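You operate a simulated robot arm through the tools that you are given. There is no shell and no other tool. Be economical: measure what you need, move in short steps, check, and stop when the job is done.

You are at the controls of a simulated robot arm. One attempt, no reset.

JOB
Mix the blue-cap and green-cap tubes on the mixer at speed 3.
Fine: till no streak is left; both go back into the teal rack; the mixer ends switched off.

It is judged by the outcome, as a careful person would: the job done as asked, and still so three seconds after it is handed in. It fails if anything else is knocked over, pushed out of place, dropped, spilled or broken. A push-on lid holds only when it is set on centred and level and pressed home; a screw cap is set on level and turned clockwise until tight.

ROBOT AND FRAMES
A 7-joint arm with a two-finger parallel gripper, fixed in place. Base frame: the origin is at the foot of the arm, x ahead of it, y to its left, z up. Readings come in mm, rad, newtons and seconds.
With the tool pointing down near the work surface it reaches from about 240 to 680 mm from the base axis. Its first joint turns from -1.152 to 1.152 rad. Payload 2.4 kg.
The TCP is the grasp point between the finger pads, 30 mm short of the fingertips. In the tool frame z runs along the fingers and y along their closing line. The gripper opens to 94 mm. The fingers are 28 mm wide and 10 mm thick; the gripper's body (50 by 96 mm) begins 55 mm behind the TCP.
Orientation is that of the tool frame in the base frame, as a unit quaternion [x, y, z, w]. With the fingers straight down and closing along the base's y, the tool's x points along the base's -x, its y along +y and its z along -z.

CONTROLS
- The arm moves only by the tool nudge_tool. Its arguments are lists of equal length, an entry for each row: "travel": the shift along the tool's x, y, z in units of 25 mm (1.0 is 25 mm), a list of three; "dr": the turn, a rotation vector about the tool's x, y, z in units of 5 degrees (1.0 is 5 degrees), a list of three; "claw": the closure in counts, from 0 (fully open) to 255 (shut). In form: {"travel": [[dx, dy, dz], ...], "dr": [[ax, ay, az], ...], "claw": [claw, ...]}. A call has 1 to 8 rows; each row shifts and turns the commanded pose from where the row before left it, along the tool's axes as they then stand. A call with a number of a shift or a turn outside -1 to 1 is refused whole. Each row takes 0.2 s and may step no farther than 50 mm and 0.15 rad from the row before; otherwise, or with a gripper value out of range, the whole call is refused. A pose out of reach is approached as far as the arm can. The call stops where the force on the tool passes 40 N (or 10 N more than at its start, if that is more) or the arm is blocked; 0.2 s more then pass. The fingers move at their own pace (about 153 mm/s each) and stop on an object; they squeeze with about 32 N. The grip force told is the motor's: it shows also when the fingers shut on nothing. Time passes only in rows, and 0.2 s behind the last, so rows that do not move let the fingers close. It gives the time, the measured TCP pose, the force on the tool (base axes), the opening and the grip force at its end, in the units of the frame above (readings bear some noise), with the torque about the TCP (base axes, N m) and any sound that the robot's microphone picked up.
- Cameras (640 x 400 px; columns grow to the right, rows downward): "scene" is fixed at [36.3, 466.5, 1465.2]; the picture's right is [-0.79, -0.62, 0.00], its down [-0.22, 0.28, -0.93] and it looks along [0.58, -0.73, -0.36] (base axes); focal length 341 px, centre (320, 200). "wrist" rides on the gripper at [76, 14, -103] in the tool frame; the picture's right is [-0.18, 0.98, 0.00], its down [-0.75, -0.14, -0.64] and it looks along [-0.63, -0.12, 0.77] (tool axes); focal length 243 px, centre (320, 200). There is no depth. A picture from a camera that has moved, and an enlarged one, comes with that camera's place and axes in the base frame and with its lens.
- capture(camera): a new picture of that camera. The clock stands still meanwhile.
- zoom(camera, box): a new picture of the part [left, top, right, bottom] of that camera's present view, enlarged. The clock stands still meanwhile.
- hand_in(): hands the job in; it is judged then, once.

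Work in short steps. Places have to be worked out from the pictures, the camera data and where the tool is seen: move nearer, look again, correct. Check each grasp and each placing, and mend what went wrong. You have 120 turns and 64 pictures in all, those below and enlarged ones among them. Open the gripper and draw the arm clear of the work before you hand the job in, unless the task says otherwise; then end with one line.

The tools are called after "Request:" as a command line: name --argument value ..., lists and objects as JSON in quotes. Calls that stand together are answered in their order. nudge_tool: Moves the arm, as the interface text tells. Its arguments: {"type":"object","properties":{"travel":{"type":"array","items":{"type":"array","items":{"type":"number"}}},"dr":{"type":"array","items":{"type":"array","items":{"type":"number"}}},"claw":{"type":"array","items":{"type":"number"}}},"required":["travel","dr","claw"]} The other tools are called the same way: capture (camera) takes a picture; zoom (camera, box) takes an enlarged picture of a part of a camera's view; hand_in () hands the job in.

At the start:

```text
t: 0.0
eef_pos: [322.2, -147.3, 1275.1]
ee_rot: [0.0, 1.0, 0.0, 0.0]
contact_force: [0.0, -0.4, 0.9]
ft_torque: [0.0, -0.03, 0.01]
finger_gap: 94.0
grasp_force: 0.0
```

scene: 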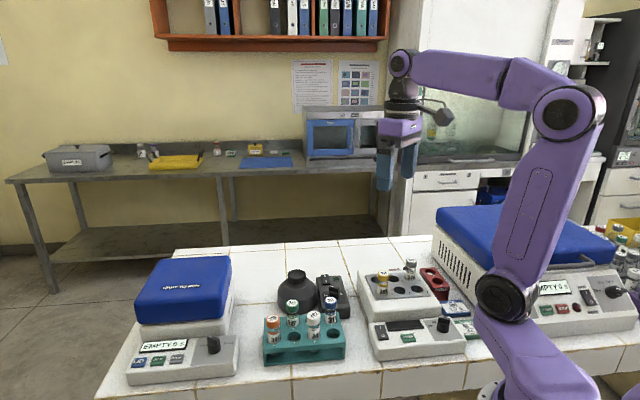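
wrist: 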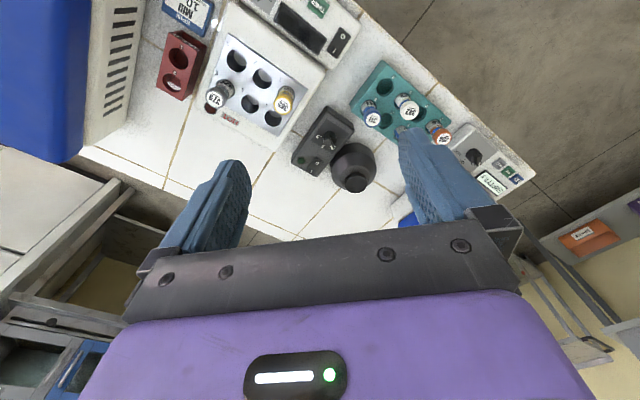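

I'll look closer at the bench: the teal rack, the mixer (black dome with a control box?) and other devices.

Request:
zoom --camera "scene" --box '[240, 250, 360, 380]'

Request:
zoom --camera "wrist" --box '[280, 40, 480, 200]'

Request:
zoom --camera "scene" --box '[340, 240, 500, 370]'

```text
3.08 times, centred on (300, 315) of scene
camera zoom: at [36.3, 466.5, 1465.2], right [-0.79, -0.62, 0.0], down [-0.22, 0.28, -0.93], along [0.58, -0.73, -0.36], focal length 1048 px, centre (382, -154)
```

zoom: 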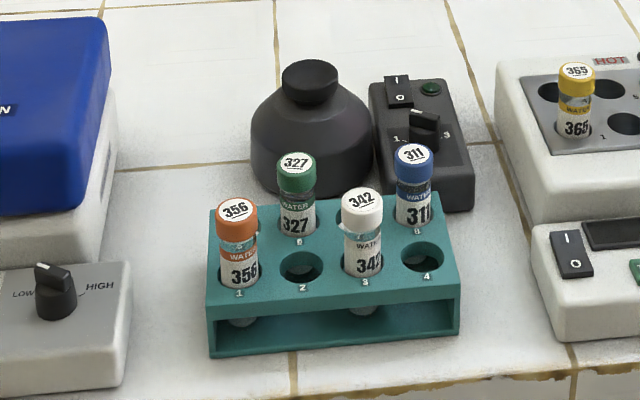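

```text
2.50 times, centred on (380, 120) of wrist
camera zoom: at [246.6, -132.9, 1378.2], right [0.18, 0.98, 0.0], down [0.75, -0.14, 0.64], along [0.63, -0.12, -0.77], focal length 606 px, centre (170, 400)
```

zoom: 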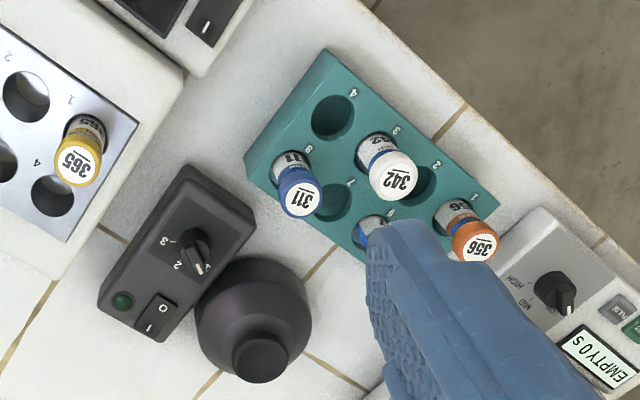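

```text
3.08 times, centred on (420, 305) of scene
camera zoom: at [36.3, 466.5, 1465.2], right [-0.79, -0.62, 0.0], down [-0.22, 0.28, -0.93], along [0.58, -0.73, -0.36], focal length 1048 px, centre (12, -123)
```

zoom: 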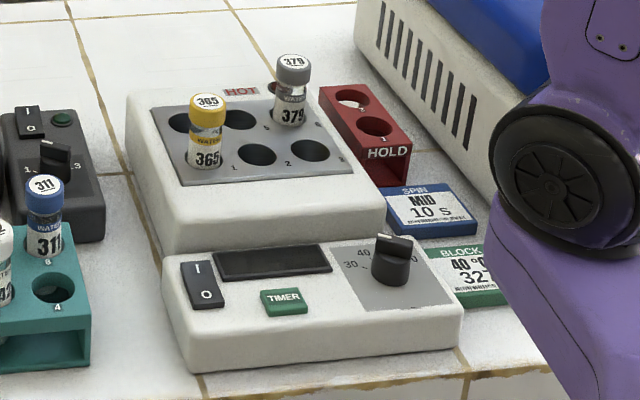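

The teal rack sits about 45° to the base, at roughly (460,-10), and the mixer cup is near (579,-113,940). The mixer's control box is near (515,-180,885). I move closer for a better look.

Request:
nudge_tool --travel '[[-0.49, 0.136, 0.975], [-0.49, 0.136, 0.975], [-0.49, 0.136, 0.975], [-0.49, 0.136, 0.975], [-0.49, 0.136, 0.975], [-0.49, 0.136, 0.975], [-0.49, 0.136, 0.975], [-0.49, 0.136, 0.975]]' --dr '[[0, 0, 0], [0, 0, 0], [0, 0, 0], [0, 0, 0], [0, 0, 0], [0, 0, 0], [0, 0, 0], [0, 0, 0]]' --claw '[0, 0, 0, 0, 0, 0, 0, 0]'

Request:
capture --camera "wrist"

Request:
capture --camera "scene"

```text
t: 1.8
eef_pos: [419.1, -120.2, 1080.5]
ee_rot: [0.0, 1.0, 0.0, 0.0]
contact_force: [-0.2, -0.3, -0.5]
ft_torque: [-0.01, -0.01, 0.01]
finger_gap: 93.9
grasp_force: 0.1
```

```text
58 pictures are left
camera wrist: at [343.8, -105.1, 1183.3], right [0.18, 0.98, 0.0], down [0.75, -0.14, 0.64], along [0.63, -0.12, -0.77], focal length 243 px, centre (320, 200)
```

wrist: 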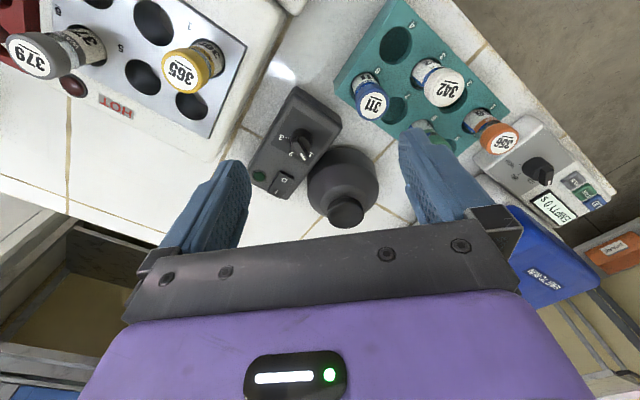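

```text
57 pictures are left
```

scene: 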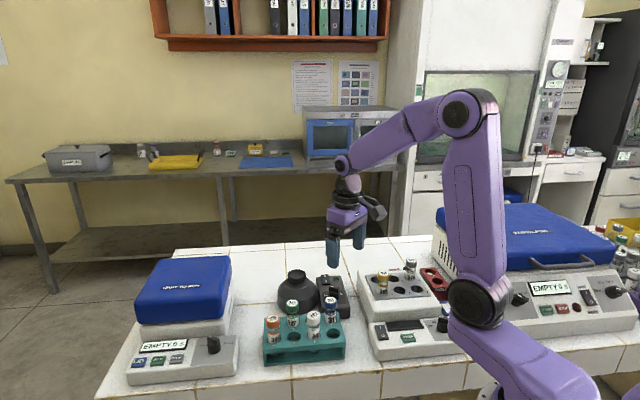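

Now I zoom in on the mixer controls and the rack.

Request:
zoom --camera "wrist" --box '[230, 70, 400, 230]'

Request:
zoom --camera "wrist" --box '[330, 0, 530, 170]'

```text
2.50 times, centred on (315, 150) of wrist
camera zoom: at [343.8, -105.1, 1183.3], right [0.18, 0.98, 0.0], down [0.75, -0.14, 0.64], along [0.63, -0.12, -0.77], focal length 606 px, centre (332, 325)
```

zoom: 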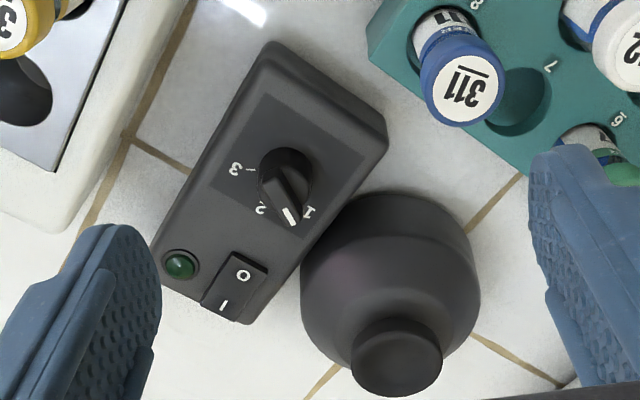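

```text
2.35 times, centred on (430, 85) of wrist
camera zoom: at [343.8, -105.1, 1183.3], right [0.18, 0.98, 0.0], down [0.75, -0.14, 0.64], along [0.63, -0.12, -0.77], focal length 571 px, centre (61, 471)
```

zoom: 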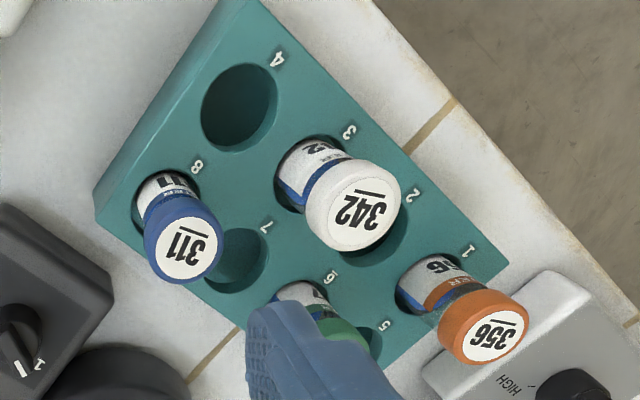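

The dial's pointer is at 1, with 2 and 3 clockwise from it (seen from above) at about 60° steps. The knob is near (483,-155,885). I move above it with a part-closed gripper turned to suit the pointer.

Request:
nudge_tool --travel '[[-0.488, -0.28, 0.96], [-0.488, -0.28, 0.96], [-0.488, -0.28, 0.96], [-0.488, -0.28, 0.96], [-0.488, -0.28, 0.96], [0, 0, 0], [0, 0, 0], [0, 0, 0]]' --dr '[[0, 0, 0], [0, 0, 0], [0, 0, 0], [0, 0, 0], [0, 0, 0], [0, 0, -1], [0, 0, -1], [0, 0, -1]]' --claw '[110, 110, 110, 110, 110, 110, 110, 110]'

Request:
capture --camera "wrist"

Request:
zoom --camera "scene" --box '[260, 220, 380, 340]'

```text
t: 3.6
eef_pos: [480.1, -155.9, 960.3]
ee_rot: [-0.132, 0.991, 0.0, 0.0]
contact_force: [-1.1, -0.8, -0.1]
ft_torque: [0.03, -0.04, -0.03]
finger_gap: 53.6
grasp_force: 0.1
```

```text
54 pictures are left
camera wrist: at [403.9, -161.1, 1062.8], right [-0.08, 1.0, 0.0], down [0.76, 0.06, 0.64], along [0.64, 0.05, -0.77], focal length 243 px, centre (320, 200)
```

wrist: 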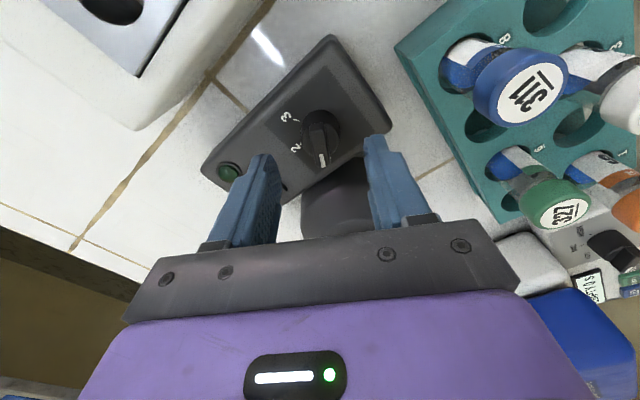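

```text
3.33 times, centred on (320, 280) of scene
camera zoom: at [36.3, 466.5, 1465.2], right [-0.79, -0.62, 0.0], down [-0.22, 0.28, -0.93], along [0.58, -0.73, -0.36], focal length 1136 px, centre (320, -67)
```

zoom: 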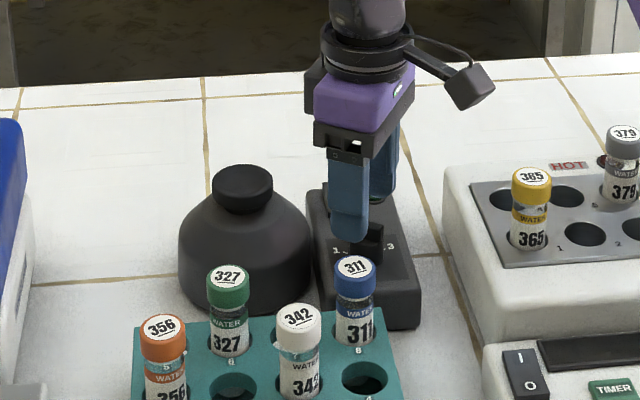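

The knob lies almost straight below the TCP. I zoom in to check alignment with the pointer bar.

Request:
zoom --camera "wrist" --box '[240, 80, 400, 180]'

```text
4.00 times, centred on (320, 130) of wrist
camera zoom: at [403.9, -161.1, 1062.8], right [-0.08, 1.0, 0.0], down [0.76, 0.06, 0.64], along [0.64, 0.05, -0.77], focal length 970 px, centre (320, 480)
```

zoom: 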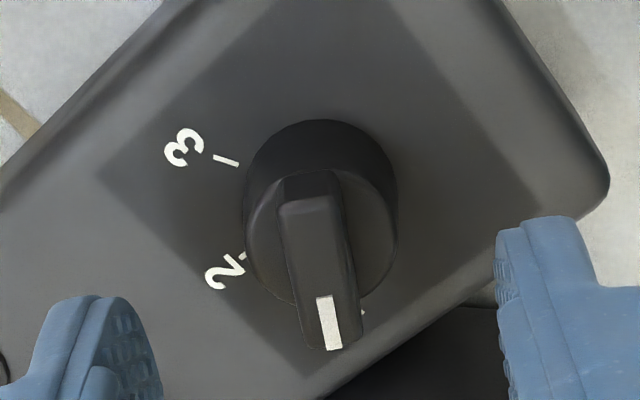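

The knob is aligned with the TCP in x and y, and I put the bar top near z≈910. I descend 27 mm and close on it.

Request:
nudge_tool --travel '[[0, 0, 0.55], [0, 0, 0.54], [0, 0, 0], [0, 0, 0], [0, 0, 0]]' --dr '[[0, 0, 0], [0, 0, 0.4], [0, 0, 0.4], [0, 0, 0], [0, 0, 0]]' --claw '[110, 110, 200, 240, 255]'

Request:
zoom --camera "wrist" --box '[240, 80, 400, 180]'

```text
t: 4.8
eef_pos: [480.1, -154.7, 934.5]
ee_rot: [-0.096, 0.995, 0.0, 0.0]
contact_force: [-0.9, 7.1, 2.2]
ft_torque: [0.21, 0.09, -0.03]
finger_gap: 26.5
grasp_force: 45.1
```

```text
4.00 times, centred on (320, 130) of wrist
camera zoom: at [403.2, -155.3, 1036.1], right [-0.01, 1.0, 0.0], down [0.77, 0.01, 0.64], along [0.64, 0.01, -0.77], focal length 970 px, centre (320, 480)
```

zoom: 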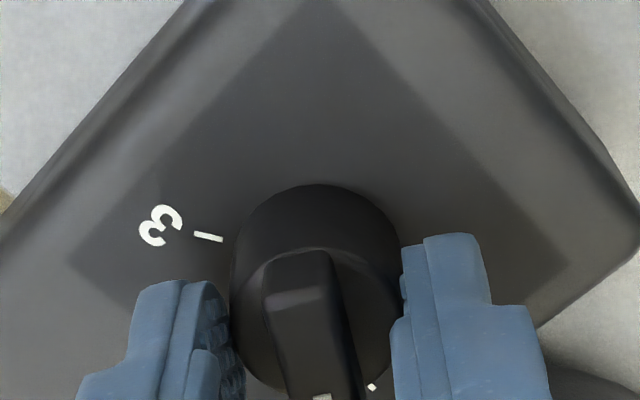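

The fingers hold the skirt (gap 26.5 mm). I turn clockwise 40° and watch the pointer.

Request:
nudge_tool --travel '[[0, 0, 0], [0, 0, 0], [0, 0, 0], [0, 0, 0], [0, 0, 0], [0, 0, 0], [0, 0, 0], [0, 0, 0]]' --dr '[[0, 0, 1], [0, 0, 1], [0, 0, 1], [0, 0, 1], [0, 0, 1], [0, 0, 1], [0, 0, 1], [0, 0, 1]]' --claw '[255, 255, 255, 255, 255, 255, 255, 255]'

Request:
zoom --camera "wrist" --box '[240, 80, 400, 180]'

```text
t: 6.6
eef_pos: [480.3, -155.9, 932.9]
ee_rot: [0.252, 0.968, 0.0, 0.0]
contact_force: [-13.6, -4.5, 17.4]
ft_torque: [-0.14, 0.42, 0.02]
finger_gap: 26.2
grasp_force: 45.0
```

```text
4.00 times, centred on (320, 130) of wrist
camera zoom: at [420.9, -106.6, 1036.0], right [0.64, 0.77, 0.0], down [0.59, -0.49, 0.64], along [0.49, -0.41, -0.77], focal length 970 px, centre (320, 480)
```

zoom: 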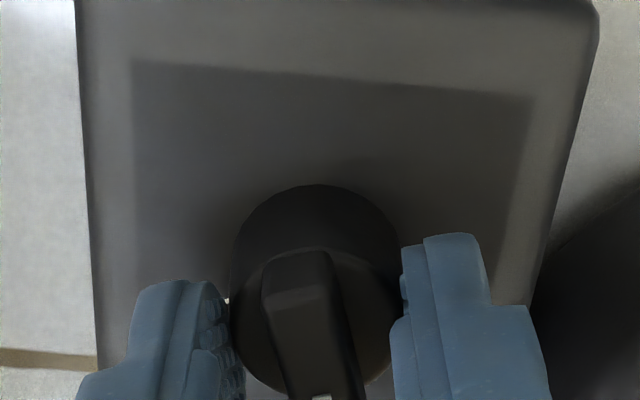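

The knob follows the grip. I continue another 40°.

Request:
nudge_tool --travel '[[0, 0, -0.04], [0, 0, 0], [0, 0, 0], [0, 0, 0], [0, 0, 0], [0, 0, 0], [0, 0, 0], [0, 0, 0]]' --dr '[[0, 0, 1], [0, 0, 1], [0, 0, 1], [0, 0, 1], [0, 0, 1], [0, 0, 1], [0, 0, 1], [0, 0, 1]]' --claw '[255, 255, 255, 255, 255, 255, 255, 255]'

```text
t: 8.4
eef_pos: [479.6, -157.1, 933.3]
ee_rot: [0.567, 0.824, -0.001, -0.002]
contact_force: [-17.0, -20.8, -21.7]
ft_torque: [-0.51, 0.45, 0.08]
finger_gap: 26.3
grasp_force: 44.9
```

Side forces are growing, so I release and re-grip to relax before the last 40°.

Request:
nudge_tool --travel '[[0, 0, 0], [0, 0, -0.02], [0, 0, 0], [0, 0, 0], [0, 0, 0]]' --dr '[[0, 0, 0], [0, 0, 0], [0, 0, 0], [0, 0, 0], [0, 0, 0]]' --claw '[150, 150, 150, 150, 150]'

Request:
capture --camera "wrist"

```text
t: 9.6
eef_pos: [480.8, -155.6, 934.4]
ee_rot: [0.566, 0.824, 0.001, 0.0]
contact_force: [-0.2, 0.1, -0.7]
ft_torque: [0.01, -0.01, 0.0]
finger_gap: 38.7
grasp_force: 0.1
```

```text
49 pictures are left
camera wrist: at [467.1, -78.9, 1037.5], right [0.98, 0.18, 0.0], down [0.14, -0.75, 0.64], along [0.12, -0.63, -0.77], focal length 243 px, centre (320, 200)
```

wrist: 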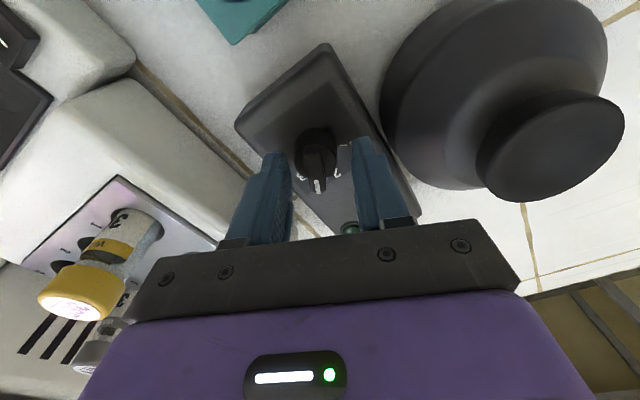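

Request:
zoom --camera "wrist" --box '[260, 110, 380, 210]'

```text
4.00 times, centred on (320, 160) of wrist
camera zoom: at [467.1, -78.9, 1037.5], right [0.98, 0.18, 0.0], down [0.14, -0.75, 0.64], along [0.12, -0.63, -0.77], focal length 970 px, centre (320, 360)
```

zoom: 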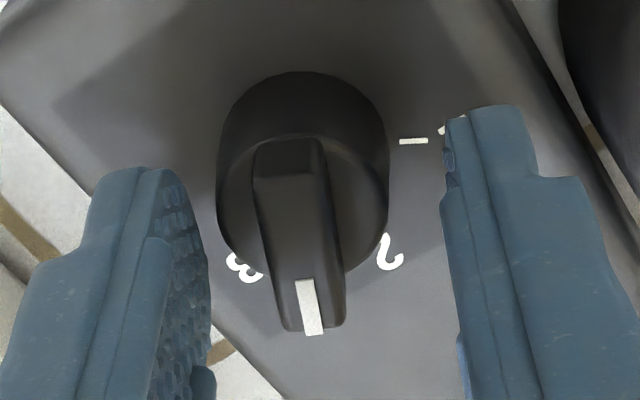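

The pointer is about halfway between 2 and 3, with roughly 35° to go. I re-grip and turn 35°, then release and look.

Request:
nudge_tool --travel '[[0, 0, 0], [0, 0, 0]]' --dr '[[0, 0, 0], [0, 0, 0]]' --claw '[255, 255]'

Request:
nudge_tool --travel '[[0, 0, 0], [0, 0, 0], [0, 0, 0], [0, 0, 0], [0, 0, 0], [0, 0, 0], [0, 0, 0]]' --dr '[[0, 0, 1], [0, 0, 1], [0, 0, 1], [0, 0, 1], [0, 0, 1], [0, 0, 1], [0, 0, 1]]' --claw '[255, 255, 255, 255, 255, 255, 255]'

Request:
nudge_tool --travel '[[0, 0, 0], [0, 0, 0], [0, 0, -0.8], [0, 0, -0.8]]' --dr '[[0, 0, 0], [0, 0, 0], [0, 0, 0], [0, 0, 0]]' --claw '[150, 150, 150, 150]'

Request:
zoom --camera "wrist" --box '[240, 70, 400, 190]'

```text
t: 10.2
eef_pos: [478.7, -156.4, 933.9]
ee_rot: [0.567, 0.823, -0.001, -0.003]
contact_force: [-17.4, -4.3, 10.0]
ft_torque: [0.26, 0.77, 0.0]
finger_gap: 26.5
grasp_force: 45.0
```

```text
t: 11.8
eef_pos: [478.4, -155.2, 933.1]
ee_rot: [0.788, 0.615, -0.003, -0.004]
contact_force: [-29.1, -9.3, 11.7]
ft_torque: [-0.23, 0.78, 0.53]
finger_gap: 26.1
grasp_force: 45.4
```

```text
t: 12.8
eef_pos: [483.3, -156.8, 973.7]
ee_rot: [0.788, 0.616, 0.001, 0.0]
contact_force: [0.0, 0.1, -0.9]
ft_torque: [-0.03, -0.01, 0.03]
finger_gap: 38.8
grasp_force: 0.0
```

```text
3.33 times, centred on (320, 130) of wrist
camera zoom: at [514.5, -86.6, 1076.9], right [0.91, -0.42, 0.0], down [-0.32, -0.7, 0.64], along [-0.27, -0.58, -0.77], focal length 809 px, centre (320, 433)
```

zoom: 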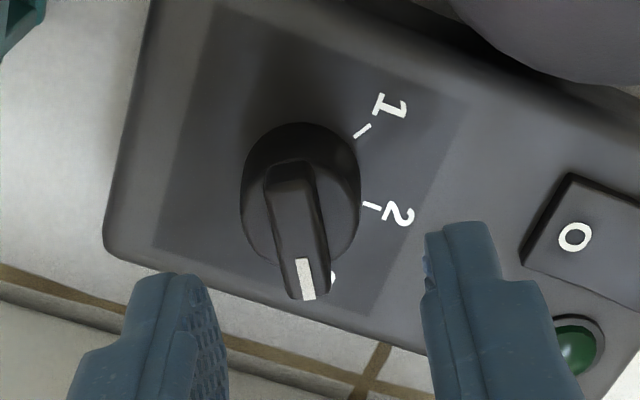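

The pointer appears to be at 3, and the torque felt like the end stop. I check from the scene camera.

Request:
zoom --camera "scene" --box '[300, 260, 370, 320]'

```text
6.67 times, centred on (335, 290) of scene
camera zoom: at [36.3, 466.5, 1465.2], right [-0.79, -0.62, 0.0], down [-0.22, 0.28, -0.93], along [0.58, -0.73, -0.36], focal length 2272 px, centre (220, -400)
```

zoom: 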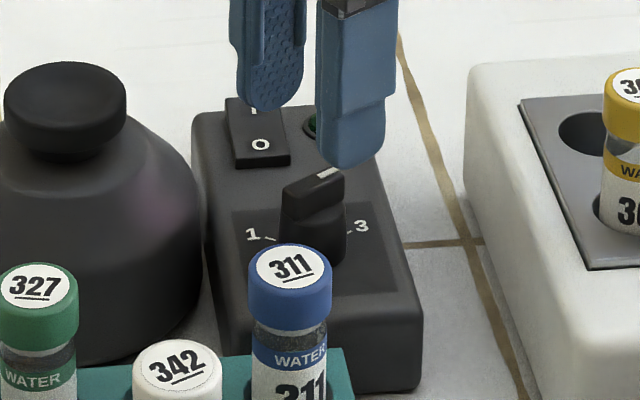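

The dial is at 3. The rocker's I end is near (551,-209,893), so I close the fingers, align them with the rocker and move above that end.

Request:
nudge_tool --travel '[[0, 0, 0], [0, 0, 0], [0, 0, 0], [0, 0, 0], [0, 0, 0], [0, 0, 0]]' --dr '[[0, 0, 1], [0, 0, 1], [0, 0, 1], [0, 0, 1], [0, 0, 1], [0, 0, 1]]' --claw '[255, 255, 255, 255, 255, 255]'

Request:
nudge_tool --travel '[[0.113, 0.89, 0], [0.113, 0.89, 0], [0.113, 0.89, 0], [0.113, 0.89, 0]]' --dr '[[0, 0, 0], [0, 0, 0], [0, 0, 0], [0, 0, 0]]' --claw '[255, 255, 255, 255]'

Request:
capture --camera "wrist"

```text
t: 14.2
eef_pos: [481.2, -155.6, 973.8]
ee_rot: [0.921, 0.389, 0.001, 0.0]
contact_force: [-0.1, -0.8, 0.1]
ft_torque: [0.01, -0.05, 0.01]
finger_gap: 0.0
grasp_force: 31.7
```

```text
t: 15.2
eef_pos: [552.8, -209.6, 974.2]
ee_rot: [0.921, 0.39, 0.0, 0.0]
contact_force: [0.5, 0.1, 0.4]
ft_torque: [0.01, -0.03, -0.01]
finger_gap: 0.0
grasp_force: 32.3
```

```text
45 pictures are left
camera wrist: at [616.0, -164.3, 1077.8], right [0.58, -0.82, 0.0], down [-0.63, -0.44, 0.64], along [-0.52, -0.37, -0.77], focal length 243 px, centre (320, 200)
```

wrist: 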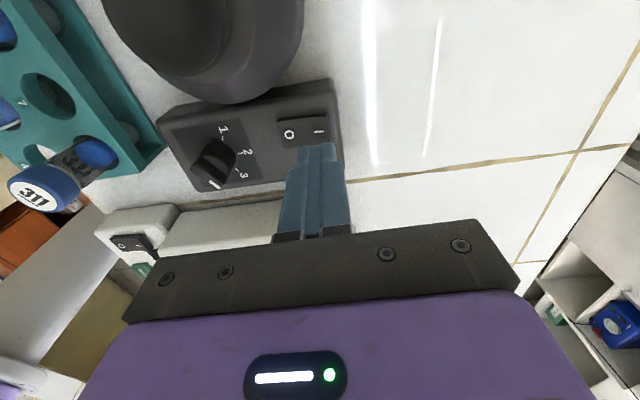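

I is directly below the fingertips. I shift 4 mm outward and descend until contact.

Request:
nudge_tool --travel '[[0, 0.16, 0.8], [0, 0, 0.7], [0, 0, 0.1], [0, 0, 0.1], [0, 0, 0.1], [0, 0, 0.1]]' --dr '[[0, 0, 0], [0, 0, 0], [0, 0, 0], [0, 0, 0], [0, 0, 0], [0, 0, 0]]' --claw '[255, 255, 255, 255, 255, 255]'

Request:
zoom --camera "wrist" --box '[240, 80, 400, 180]'

```text
t: 16.6
eef_pos: [555.9, -211.0, 928.1]
ee_rot: [0.921, 0.39, 0.0, 0.0]
contact_force: [-2.5, 0.8, 9.9]
ft_torque: [0.13, 0.09, 0.01]
finger_gap: 0.1
grasp_force: 31.2
```

```text
4.00 times, centred on (320, 130) of wrist
camera zoom: at [618.7, -166.3, 1030.4], right [0.58, -0.82, 0.0], down [-0.63, -0.44, 0.64], along [-0.52, -0.37, -0.77], focal length 970 px, centre (320, 480)
```

zoom: 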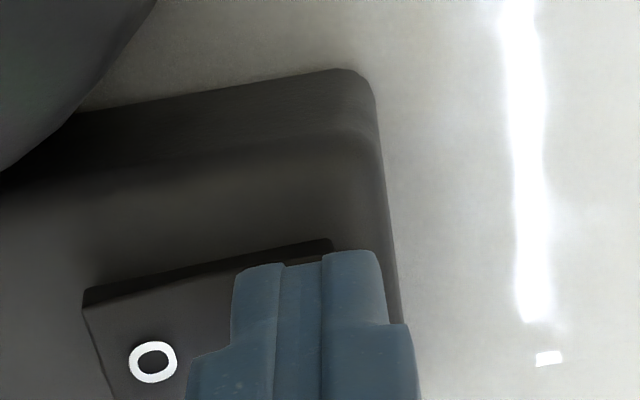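

Contact is at 10 N. I push a few mm further.

Request:
nudge_tool --travel '[[0, 0, 0.08], [0, 0, 0.08], [0, 0, 0.08], [0, 0, 0.08]]' --dr '[[0, 0, 0], [0, 0, 0], [0, 0, 0], [0, 0, 0]]' --claw '[255, 255, 255, 255]'

```text
t: 17.1
eef_pos: [555.0, -211.6, 927.1]
ee_rot: [0.92, 0.391, 0.001, 0.0]
contact_force: [-5.1, 2.0, 9.9]
ft_torque: [0.22, 0.18, 0.07]
finger_gap: 0.0
grasp_force: 31.9
stopped in row 2: the force on the tool passed its limit at 44 N (the readings are from after the stop); the commanded pose is now the measured one
```

Peak 44 N. I lift clear and see whether it clicked on.

Request:
nudge_tool --travel '[[0, 0, -0.8], [0, 0, -0.8], [0, 0, -0.8]]' --dr '[[0, 0, 0], [0, 0, 0], [0, 0, 0]]' --claw '[255, 255, 255]'

Request:
zoom --camera "wrist" --box '[160, 0, 400, 200]'

Request:
zoom --camera "scene" --box '[270, 250, 370, 340]'

```text
t: 17.9
eef_pos: [555.1, -212.3, 986.3]
ee_rot: [0.92, 0.391, 0.001, 0.0]
contact_force: [0.3, -0.1, 0.0]
ft_torque: [0.01, 0.02, 0.02]
finger_gap: 0.1
grasp_force: 32.0
```

```text
2.00 times, centred on (280, 100) of wrist
camera zoom: at [618.2, -166.9, 1089.7], right [0.58, -0.81, 0.0], down [-0.63, -0.44, 0.64], along [-0.52, -0.37, -0.77], focal length 485 px, centre (400, 400)
```

zoom: 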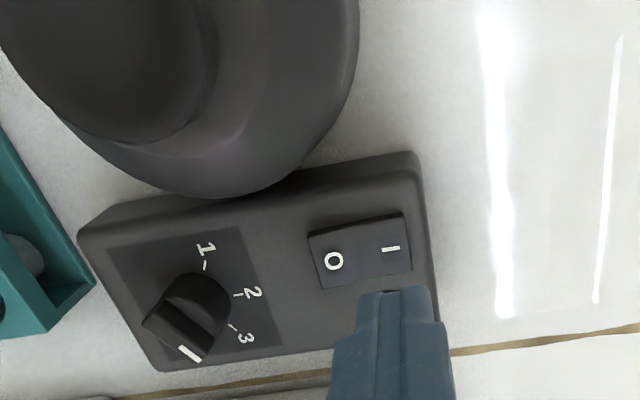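

```text
4.44 times, centred on (320, 295) of scene
camera zoom: at [36.3, 466.5, 1465.2], right [-0.79, -0.62, 0.0], down [-0.22, 0.28, -0.93], along [0.58, -0.73, -0.36], focal length 1514 px, centre (320, -222)
```

zoom: 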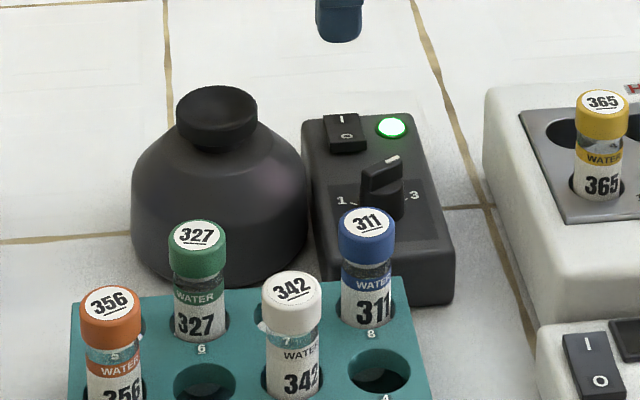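

The lamp is lit, so the mixer is on. I double-check the dial pointer.

Request:
zoom --camera "wrist" --box '[200, 110, 300, 190]'

```text
5.00 times, centred on (250, 150) of wrist
camera zoom: at [618.2, -166.9, 1089.7], right [0.58, -0.81, 0.0], down [-0.63, -0.44, 0.64], along [-0.52, -0.37, -0.77], focal length 1213 px, centre (670, 450)
```

zoom: 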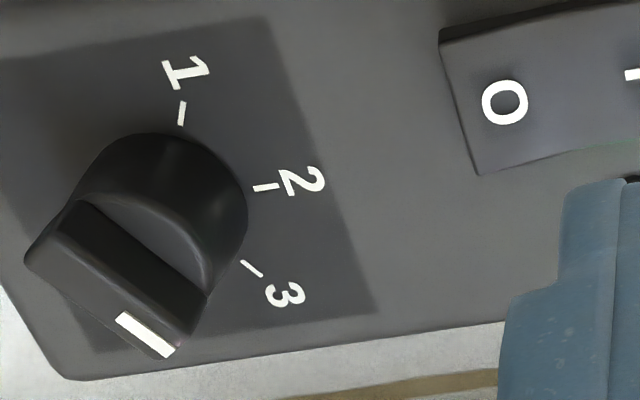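

The pointer is parallel to the 3 tick, so the dial is right. Next I move above the blue tube, near (429,-70) with its cap top at about 955, and open to 60 mm on the way.

Request:
nudge_tool --travel '[[0.074, -0.946, -0.2], [0.074, -0.946, -0.2], [0.074, -0.946, -0.1], [0.074, -0.946, -0.06], [0.074, -0.946, 0], [0.074, -0.946, 0], [0.074, -0.946, 0], [0.074, -0.946, 0]]' --dr '[[0, 0, 0], [0, 0, 0], [0, 0, 0], [0, 0, 0], [0, 0, 0], [0, 0, 0], [0, 0, 0], [0, 0, 0]]' --claw '[92, 92, 92, 92, 92, 92, 92, 92]'

Request:
capture --camera "wrist"

Request:
zoom --camera "scene" --box '[260, 220, 380, 360]'

```text
t: 19.7
eef_pos: [429.3, -69.4, 998.6]
ee_rot: [0.92, 0.391, 0.002, 0.001]
contact_force: [-0.3, 0.5, -0.1]
ft_torque: [0.03, 0.0, 0.02]
finger_gap: 60.1
grasp_force: 0.2
```

```text
40 pictures are left
camera wrist: at [492.6, -24.5, 1102.5], right [0.58, -0.82, 0.0], down [-0.63, -0.44, 0.64], along [-0.52, -0.37, -0.77], focal length 243 px, centre (320, 200)
```

wrist: 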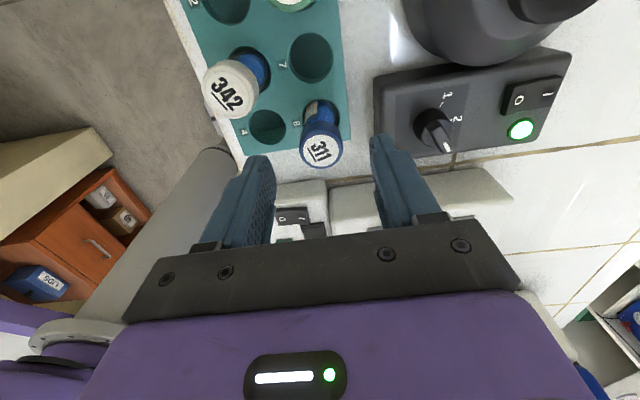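

```text
2.86 times, centred on (320, 290) of scene
camera zoom: at [36.3, 466.5, 1465.2], right [-0.79, -0.62, 0.0], down [-0.22, 0.28, -0.93], along [0.58, -0.73, -0.36], focal length 974 px, centre (320, -57)
```

zoom: 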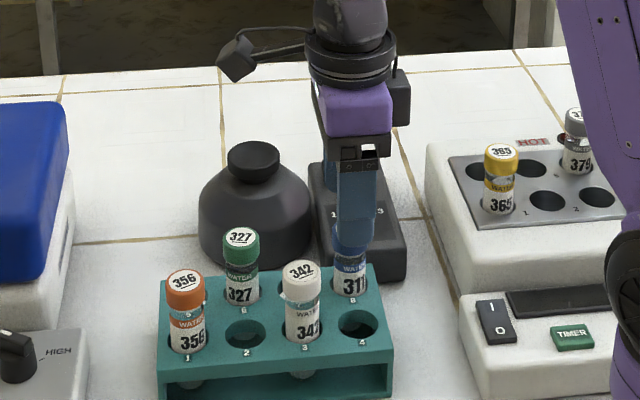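

The blue cap is centred under the TCP. I descend 56 mm and close on the cap.

Request:
nudge_tool --travel '[[0, 0, 0.8], [0, 0, 0.8], [0, 0, 0.66], [0, 0, 0], [0, 0, 0], [0, 0, 0]]' --dr '[[0, 0, 0], [0, 0, 0], [0, 0, 0], [0, 0, 0], [0, 0, 0], [0, 0, 0]]' --claw '[92, 92, 92, 150, 255, 255]'

Request:
zoom --camera "wrist" --box '[220, 80, 420, 240]'

```text
t: 21.1
eef_pos: [428.8, -70.3, 942.5]
ee_rot: [0.92, 0.391, -0.001, 0.002]
contact_force: [-0.5, 0.3, -0.1]
ft_torque: [-0.02, 0.04, -0.01]
finger_gap: 28.4
grasp_force: 31.4
```

```text
2.50 times, centred on (320, 160) of wrist
camera zoom: at [491.7, -24.8, 1045.9], right [0.58, -0.81, 0.0], down [-0.63, -0.44, 0.64], along [-0.52, -0.37, -0.77], focal length 606 px, centre (320, 300)
```

zoom: 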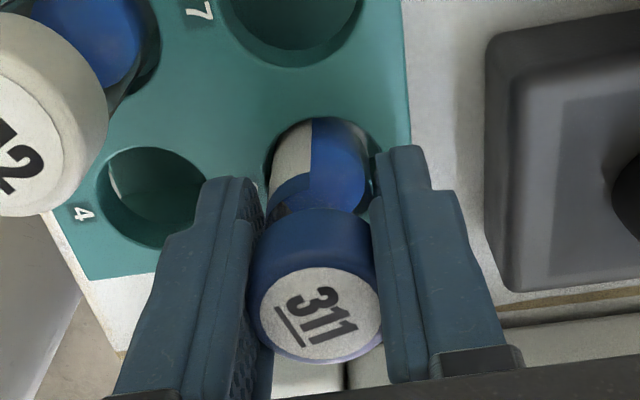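

Gripped at 28.4 mm. I lift straight up.

Request:
nudge_tool --travel '[[0, 0, -0.4], [0, 0, -0.8], [0, 0, -0.8], [0, 0, -0.9], [0, 0, -0.9], [0, 0, -0.9]]' --dr '[[0, 0, 0], [0, 0, 0], [0, 0, 0], [0, 0, 0], [0, 0, 0], [0, 0, 0]]' --claw '[255, 255, 255, 255, 255, 255]'

Request:
zoom --camera "scene" --box '[270, 190, 370, 310]'

Request:
capture --camera "wrist"

```text
t: 22.5
eef_pos: [429.5, -70.8, 1061.5]
ee_rot: [0.921, 0.389, 0.0, 0.001]
contact_force: [0.6, -0.8, 0.0]
ft_torque: [-0.01, 0.0, 0.0]
finger_gap: 28.5
grasp_force: 31.7
```

```text
3.33 times, centred on (320, 250) of scene
camera zoom: at [36.3, 466.5, 1465.2], right [-0.79, -0.62, 0.0], down [-0.22, 0.28, -0.93], along [0.58, -0.73, -0.36], focal length 1136 px, centre (320, 33)
```

zoom: 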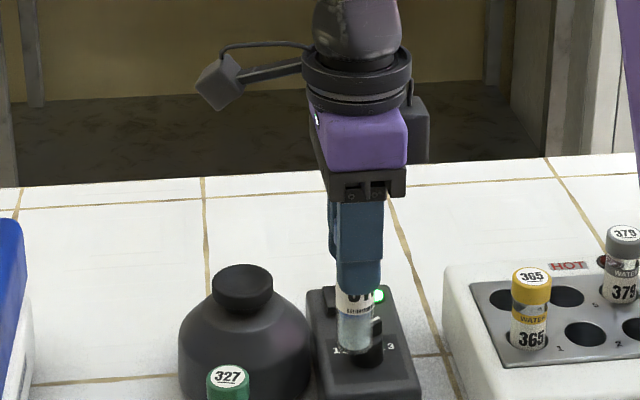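

```text
36 pictures are left
camera wrist: at [493.1, -25.5, 1164.2], right [0.58, -0.81, 0.0], down [-0.63, -0.44, 0.64], along [-0.52, -0.37, -0.77], focal length 243 px, centre (320, 200)
```

wrist: 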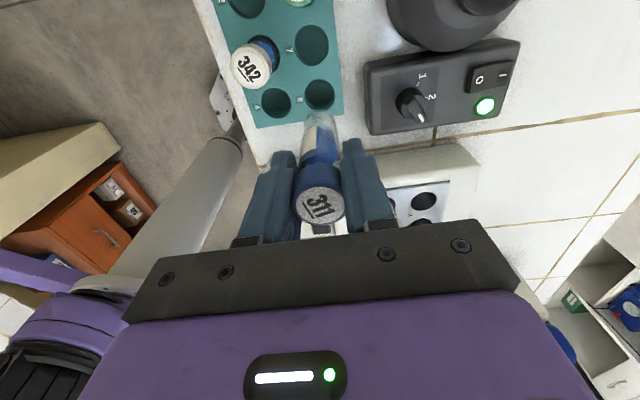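

The tube's bottom is about 90 mm below the TCP. I carry it above the mixer cup, near (566,-111,~947), keeping the bottom at z≈985.

Request:
nudge_tool --travel '[[0, 0, -0.54], [0.44, 0.836, 0], [0.44, 0.836, 0], [0.44, 0.836, 0], [0.44, 0.836, 0], [0.44, 0.836, 0], [0.44, 0.836, 0]]' --dr '[[0, 0, 0], [0, 0, 0], [0, 0, 0], [0, 0, 0], [0, 0, 0], [0, 0, 0], [0, 0, 0]]' --claw '[255, 255, 255, 255, 255, 255, 255]'

Request:
capture --camera "wrist"

Request:
zoom --camera "scene" --box '[255, 200, 345, 310]'

```text
t: 24.1
eef_pos: [566.5, -109.9, 1076.3]
ee_rot: [0.92, 0.391, 0.0, 0.001]
contact_force: [0.1, -0.4, -1.3]
ft_torque: [0.0, -0.01, 0.02]
finger_gap: 28.3
grasp_force: 32.2
```

```text
35 pictures are left
camera wrist: at [629.5, -64.0, 1178.6], right [0.58, -0.81, 0.0], down [-0.63, -0.44, 0.64], along [-0.52, -0.37, -0.77], focal length 243 px, centre (320, 200)
```

wrist: 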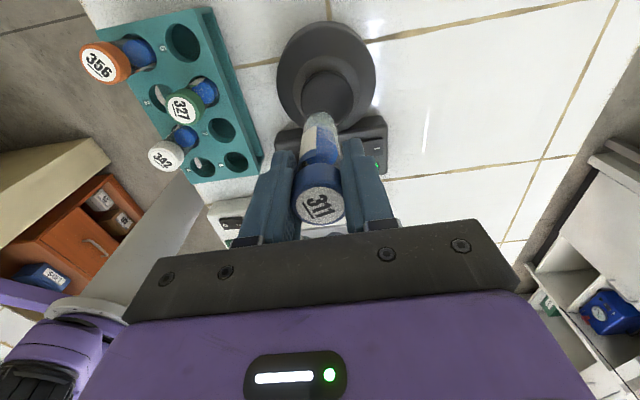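

```text
3.64 times, centred on (300, 255) of scene
camera zoom: at [36.3, 466.5, 1465.2], right [-0.79, -0.62, 0.0], down [-0.22, 0.28, -0.93], along [0.58, -0.73, -0.36], focal length 1239 px, centre (393, 0)
```

zoom: 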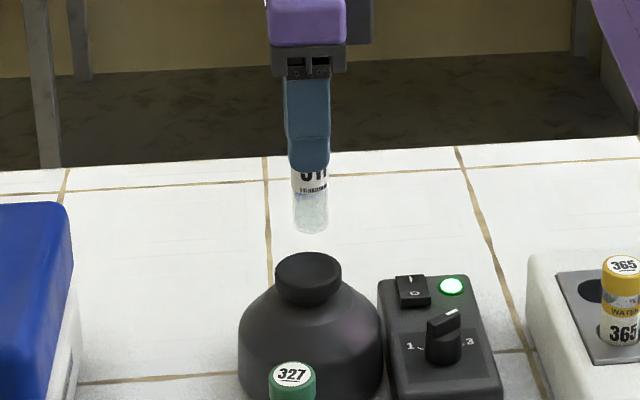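

I zoom in to refine where the cup is relative to the tube.

Request:
zoom --camera "wrist" --box '[265, 10, 385, 200]'

Request:
zoom --camera "scene" --box '[285, 240, 325, 290]'

```text
2.11 times, centred on (325, 105) of wrist
camera zoom: at [629.5, -64.0, 1178.6], right [0.58, -0.81, 0.0], down [-0.63, -0.44, 0.64], along [-0.52, -0.37, -0.77], focal length 511 px, centre (310, 400)
```

zoom: 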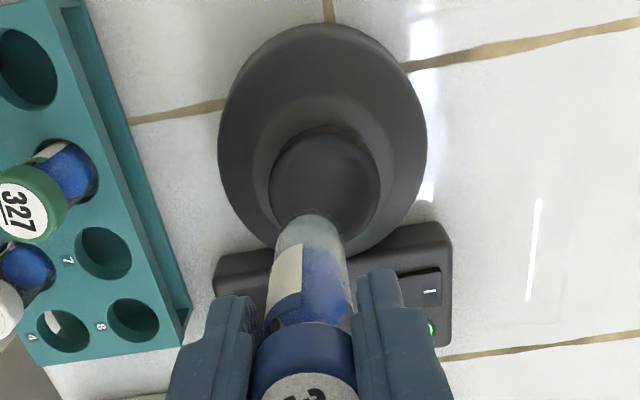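

```text
8.00 times, centred on (305, 265) of scene
camera zoom: at [36.3, 466.5, 1465.2], right [-0.79, -0.62, 0.0], down [-0.22, 0.28, -0.93], along [0.58, -0.73, -0.36], focal length 2726 px, centre (440, -320)
```

zoom: 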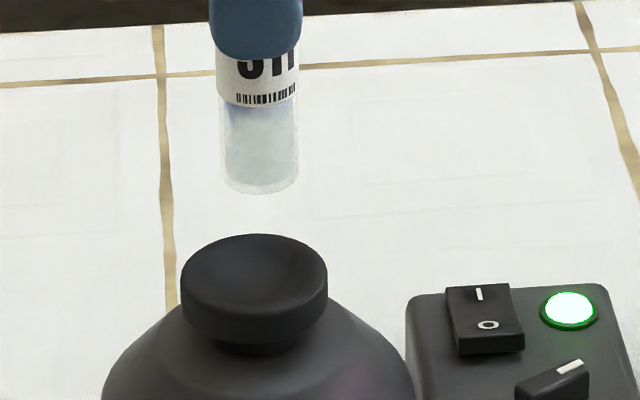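

The cup centre is about 7 mm further in +x and its rim is at z≈948. I shift and descend most of the way.

Request:
nudge_tool --travel '[[0.137, 0.257, 0], [0, 0, 0.6], [0, 0, 0.6], [0, 0, 0.2]]' --dr '[[0, 0, 0], [0, 0, 0], [0, 0, 0], [0, 0, 0]]' --claw '[255, 255, 255, 255]'

Request:
zoom --camera "scene" --box '[285, 240, 325, 290]'

Request:
zoom --camera "wrist" --box '[265, 40, 385, 230]'

```text
t: 25.1
eef_pos: [572.5, -111.7, 1039.7]
ee_rot: [0.921, 0.39, 0.001, 0.001]
contact_force: [-0.4, -0.6, 0.1]
ft_torque: [0.01, 0.0, 0.0]
finger_gap: 28.4
grasp_force: 32.4
```

```text
8.00 times, centred on (305, 265) of scene
camera zoom: at [36.3, 466.5, 1465.2], right [-0.79, -0.62, 0.0], down [-0.22, 0.28, -0.93], along [0.58, -0.73, -0.36], focal length 2726 px, centre (440, -320)
```

zoom: 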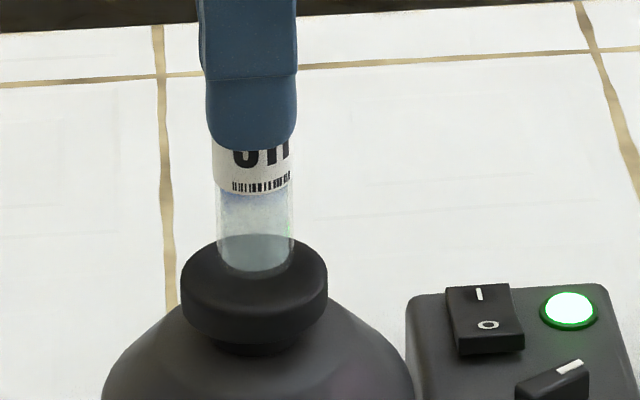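

```text
2.11 times, centred on (325, 135) of wrist
camera zoom: at [634.7, -66.3, 1142.7], right [0.58, -0.81, 0.0], down [-0.63, -0.44, 0.64], along [-0.52, -0.37, -0.77], focal length 511 px, centre (310, 337)
```

zoom: 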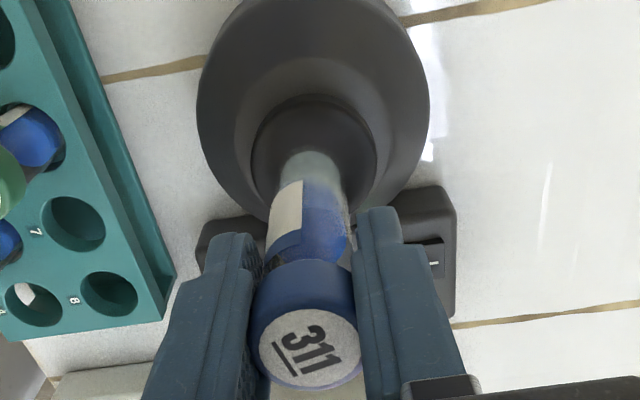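

The tube is centred over the dish and just above it. I lower it gently until contact.

Request:
nudge_tool --travel '[[0, 0, 0.1], [0, 0, 0.06], [0, 0, 0.06]]' --dr '[[0, 0, 0], [0, 0, 0], [0, 0, 0]]' --claw '[255, 255, 255]'

```text
t: 25.9
eef_pos: [572.7, -111.5, 1033.1]
ee_rot: [0.921, 0.391, 0.0, 0.001]
contact_force: [0.1, -0.4, -0.4]
ft_torque: [0.01, -0.01, 0.0]
finger_gap: 28.3
grasp_force: 32.0
```

Request:
nudge_tool --travel '[[0, 0, 0.06], [0, 0, 0.06], [0, 0, 0.06]]' --dr '[[0, 0, 0], [0, 0, 0], [0, 0, 0]]' --claw '[255, 255, 255]'

```text
t: 26.7
eef_pos: [572.2, -111.5, 1029.1]
ee_rot: [0.921, 0.391, 0.001, 0.001]
contact_force: [0.6, 0.6, 1.3]
ft_torque: [-0.05, 0.0, 0.02]
finger_gap: 28.2
grasp_force: 31.9
```

Request:
nudge_tool --travel '[[0, 0, 0.05], [0, 0, 0.05]]' --dr '[[0, 0, 0], [0, 0, 0]]' --claw '[255, 255]'

```text
t: 27.3
eef_pos: [573.0, -111.2, 1027.1]
ee_rot: [0.92, 0.391, 0.0, 0.002]
contact_force: [-0.9, -2.0, 2.2]
ft_torque: [-0.12, 0.1, 0.02]
finger_gap: 28.3
grasp_force: 32.0
```

Contact is building and the lateral force oscillates. I press a little more and hold.

Request:
nudge_tool --travel '[[0, 0, 0.05], [0, 0, 0.05], [0, 0, 0], [0, 0, 0], [0, 0, 0], [0, 0, 0], [0, 0, 0], [0, 0, 0]]' --dr '[[0, 0, 0], [0, 0, 0], [0, 0, 0], [0, 0, 0], [0, 0, 0], [0, 0, 0], [0, 0, 0], [0, 0, 0]]' --claw '[255, 255, 255, 255, 255, 255, 255, 255]'

Request:
zoom --camera "scene" --box '[285, 240, 325, 290]'

Request:
zoom --camera "wrist" --box '[265, 60, 385, 210]'

```text
t: 29.1
eef_pos: [573.0, -111.1, 1026.5]
ee_rot: [0.921, 0.39, 0.003, 0.002]
contact_force: [0.4, -2.6, 22.7]
ft_torque: [-0.19, 0.04, 0.02]
finger_gap: 28.1
grasp_force: 32.2
```

```text
8.00 times, centred on (305, 265) of scene
camera zoom: at [35.9, 466.5, 1465.2], right [-0.79, -0.62, 0.0], down [-0.22, 0.28, -0.93], along [0.58, -0.73, -0.36], focal length 2726 px, centre (440, -320)
```

zoom: 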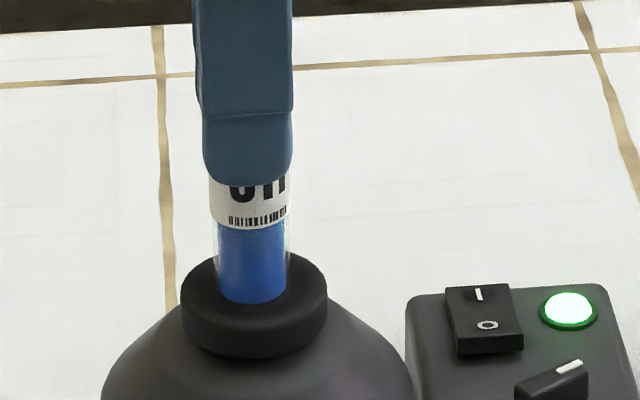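

```text
2.67 times, centred on (325, 135) of wrist
camera zoom: at [636.0, -66.1, 1129.3], right [0.58, -0.81, 0.0], down [-0.63, -0.44, 0.64], along [-0.52, -0.37, -0.77], focal length 647 px, centre (307, 373)
```

zoom: 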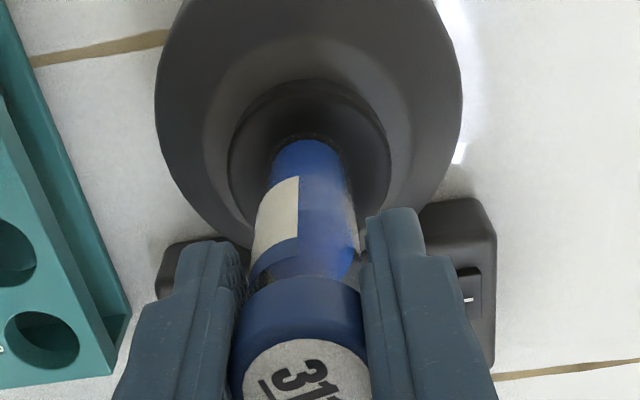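

The contents have turned blue, so it is mixing well. I hold a few more seconds with slightly less pressure.

Request:
nudge_tool --travel '[[0, 0, -0.03], [0, 0, 0], [0, 0, 0], [0, 0, 0], [0, 0, 0], [0, 0, 0], [0, 0, 0], [0, 0, 0]]' --dr '[[0, 0, 0], [0, 0, 0], [0, 0, 0], [0, 0, 0], [0, 0, 0], [0, 0, 0], [0, 0, 0], [0, 0, 0]]' --claw '[255, 255, 255, 255, 255, 255, 255, 255]'

Request:
nudge_tool --travel '[[0, 0, 0], [0, 0, 0], [0, 0, 0], [0, 0, 0], [0, 0, 0], [0, 0, 0], [0, 0, 0], [0, 0, 0]]' --dr '[[0, 0, 0], [0, 0, 0], [0, 0, 0], [0, 0, 0], [0, 0, 0], [0, 0, 0], [0, 0, 0], [0, 0, 0]]' --claw '[255, 255, 255, 255, 255, 255, 255, 255]'

Request:
nudge_tool --travel '[[0, 0, 0], [0, 0, 0], [0, 0, 0], [0, 0, 0], [0, 0, 0], [0, 0, 0], [0, 0, 0], [0, 0, 0]]' --dr '[[0, 0, 0], [0, 0, 0], [0, 0, 0], [0, 0, 0], [0, 0, 0], [0, 0, 0], [0, 0, 0], [0, 0, 0]]' --claw '[255, 255, 255, 255, 255, 255, 255, 255]'

Request:
zoom --camera "scene" --box '[285, 240, 325, 290]'

```text
t: 30.9
eef_pos: [573.0, -110.5, 1026.8]
ee_rot: [0.921, 0.391, 0.0, 0.0]
contact_force: [0.5, 0.5, 12.4]
ft_torque: [0.17, -0.07, -0.02]
finger_gap: 28.4
grasp_force: 31.9
```

```text
t: 32.7
eef_pos: [571.6, -111.7, 1026.3]
ee_rot: [0.92, 0.391, 0.001, 0.0]
contact_force: [0.1, -0.4, 9.5]
ft_torque: [0.04, 0.02, 0.02]
finger_gap: 28.3
grasp_force: 32.4
```

```text
t: 34.5
eef_pos: [572.5, -110.9, 1025.4]
ee_rot: [0.92, 0.391, 0.0, 0.001]
contact_force: [-1.3, -0.6, 7.3]
ft_torque: [-0.05, 0.07, -0.01]
finger_gap: 28.2
grasp_force: 31.3
```

```text
8.00 times, centred on (305, 265) of scene
camera zoom: at [36.2, 466.5, 1465.2], right [-0.79, -0.62, 0.0], down [-0.22, 0.28, -0.93], along [0.58, -0.73, -0.36], focal length 2726 px, centre (440, -320)
```

zoom: 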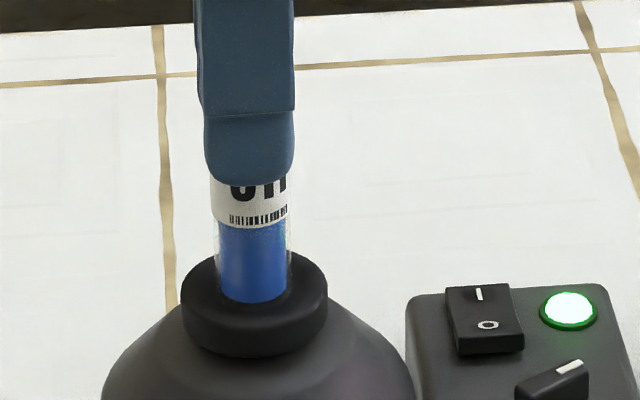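

The liquid looks uniform. I lift clear and inspect it from both cameras.

Request:
nudge_tool --travel '[[0, 0, -0.5], [0, 0, -0.8], [0, 0, -0.7]]' --dr '[[0, 0, 0], [0, 0, 0], [0, 0, 0]]' --claw '[255, 255, 255]'

Request:
zoom --camera "scene" --box '[285, 225, 325, 275]'

Request:
zoom --camera "wrist" --box '[280, 90, 360, 190]'

```text
t: 35.3
eef_pos: [573.1, -112.9, 1078.0]
ee_rot: [0.921, 0.39, 0.0, 0.0]
contact_force: [0.2, 0.2, 0.2]
ft_torque: [-0.04, -0.01, -0.01]
finger_gap: 28.4
grasp_force: 32.1
```

```text
8.00 times, centred on (305, 250) of scene
camera zoom: at [36.3, 466.5, 1465.2], right [-0.79, -0.62, 0.0], down [-0.22, 0.28, -0.93], along [0.58, -0.73, -0.36], focal length 2726 px, centre (440, -200)
```

zoom: 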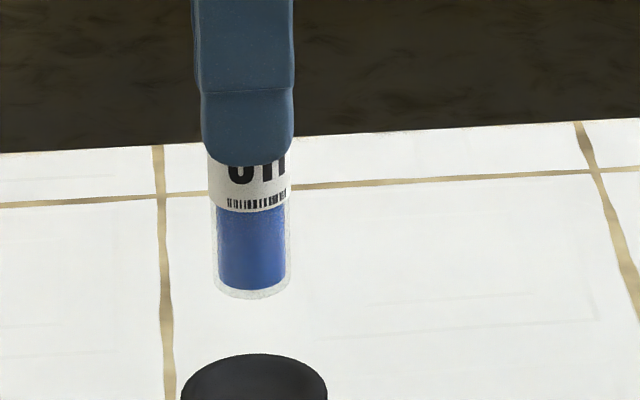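

```text
4.00 times, centred on (320, 140) of wrist
camera zoom: at [636.1, -67.3, 1179.7], right [0.58, -0.82, 0.0], down [-0.63, -0.44, 0.64], along [-0.52, -0.37, -0.77], focal length 970 px, centre (320, 440)
```

zoom: 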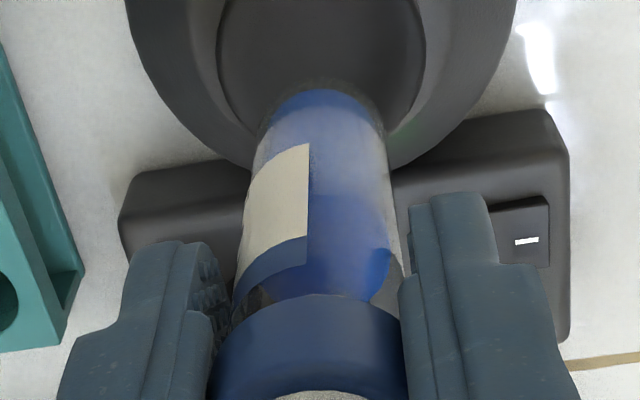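

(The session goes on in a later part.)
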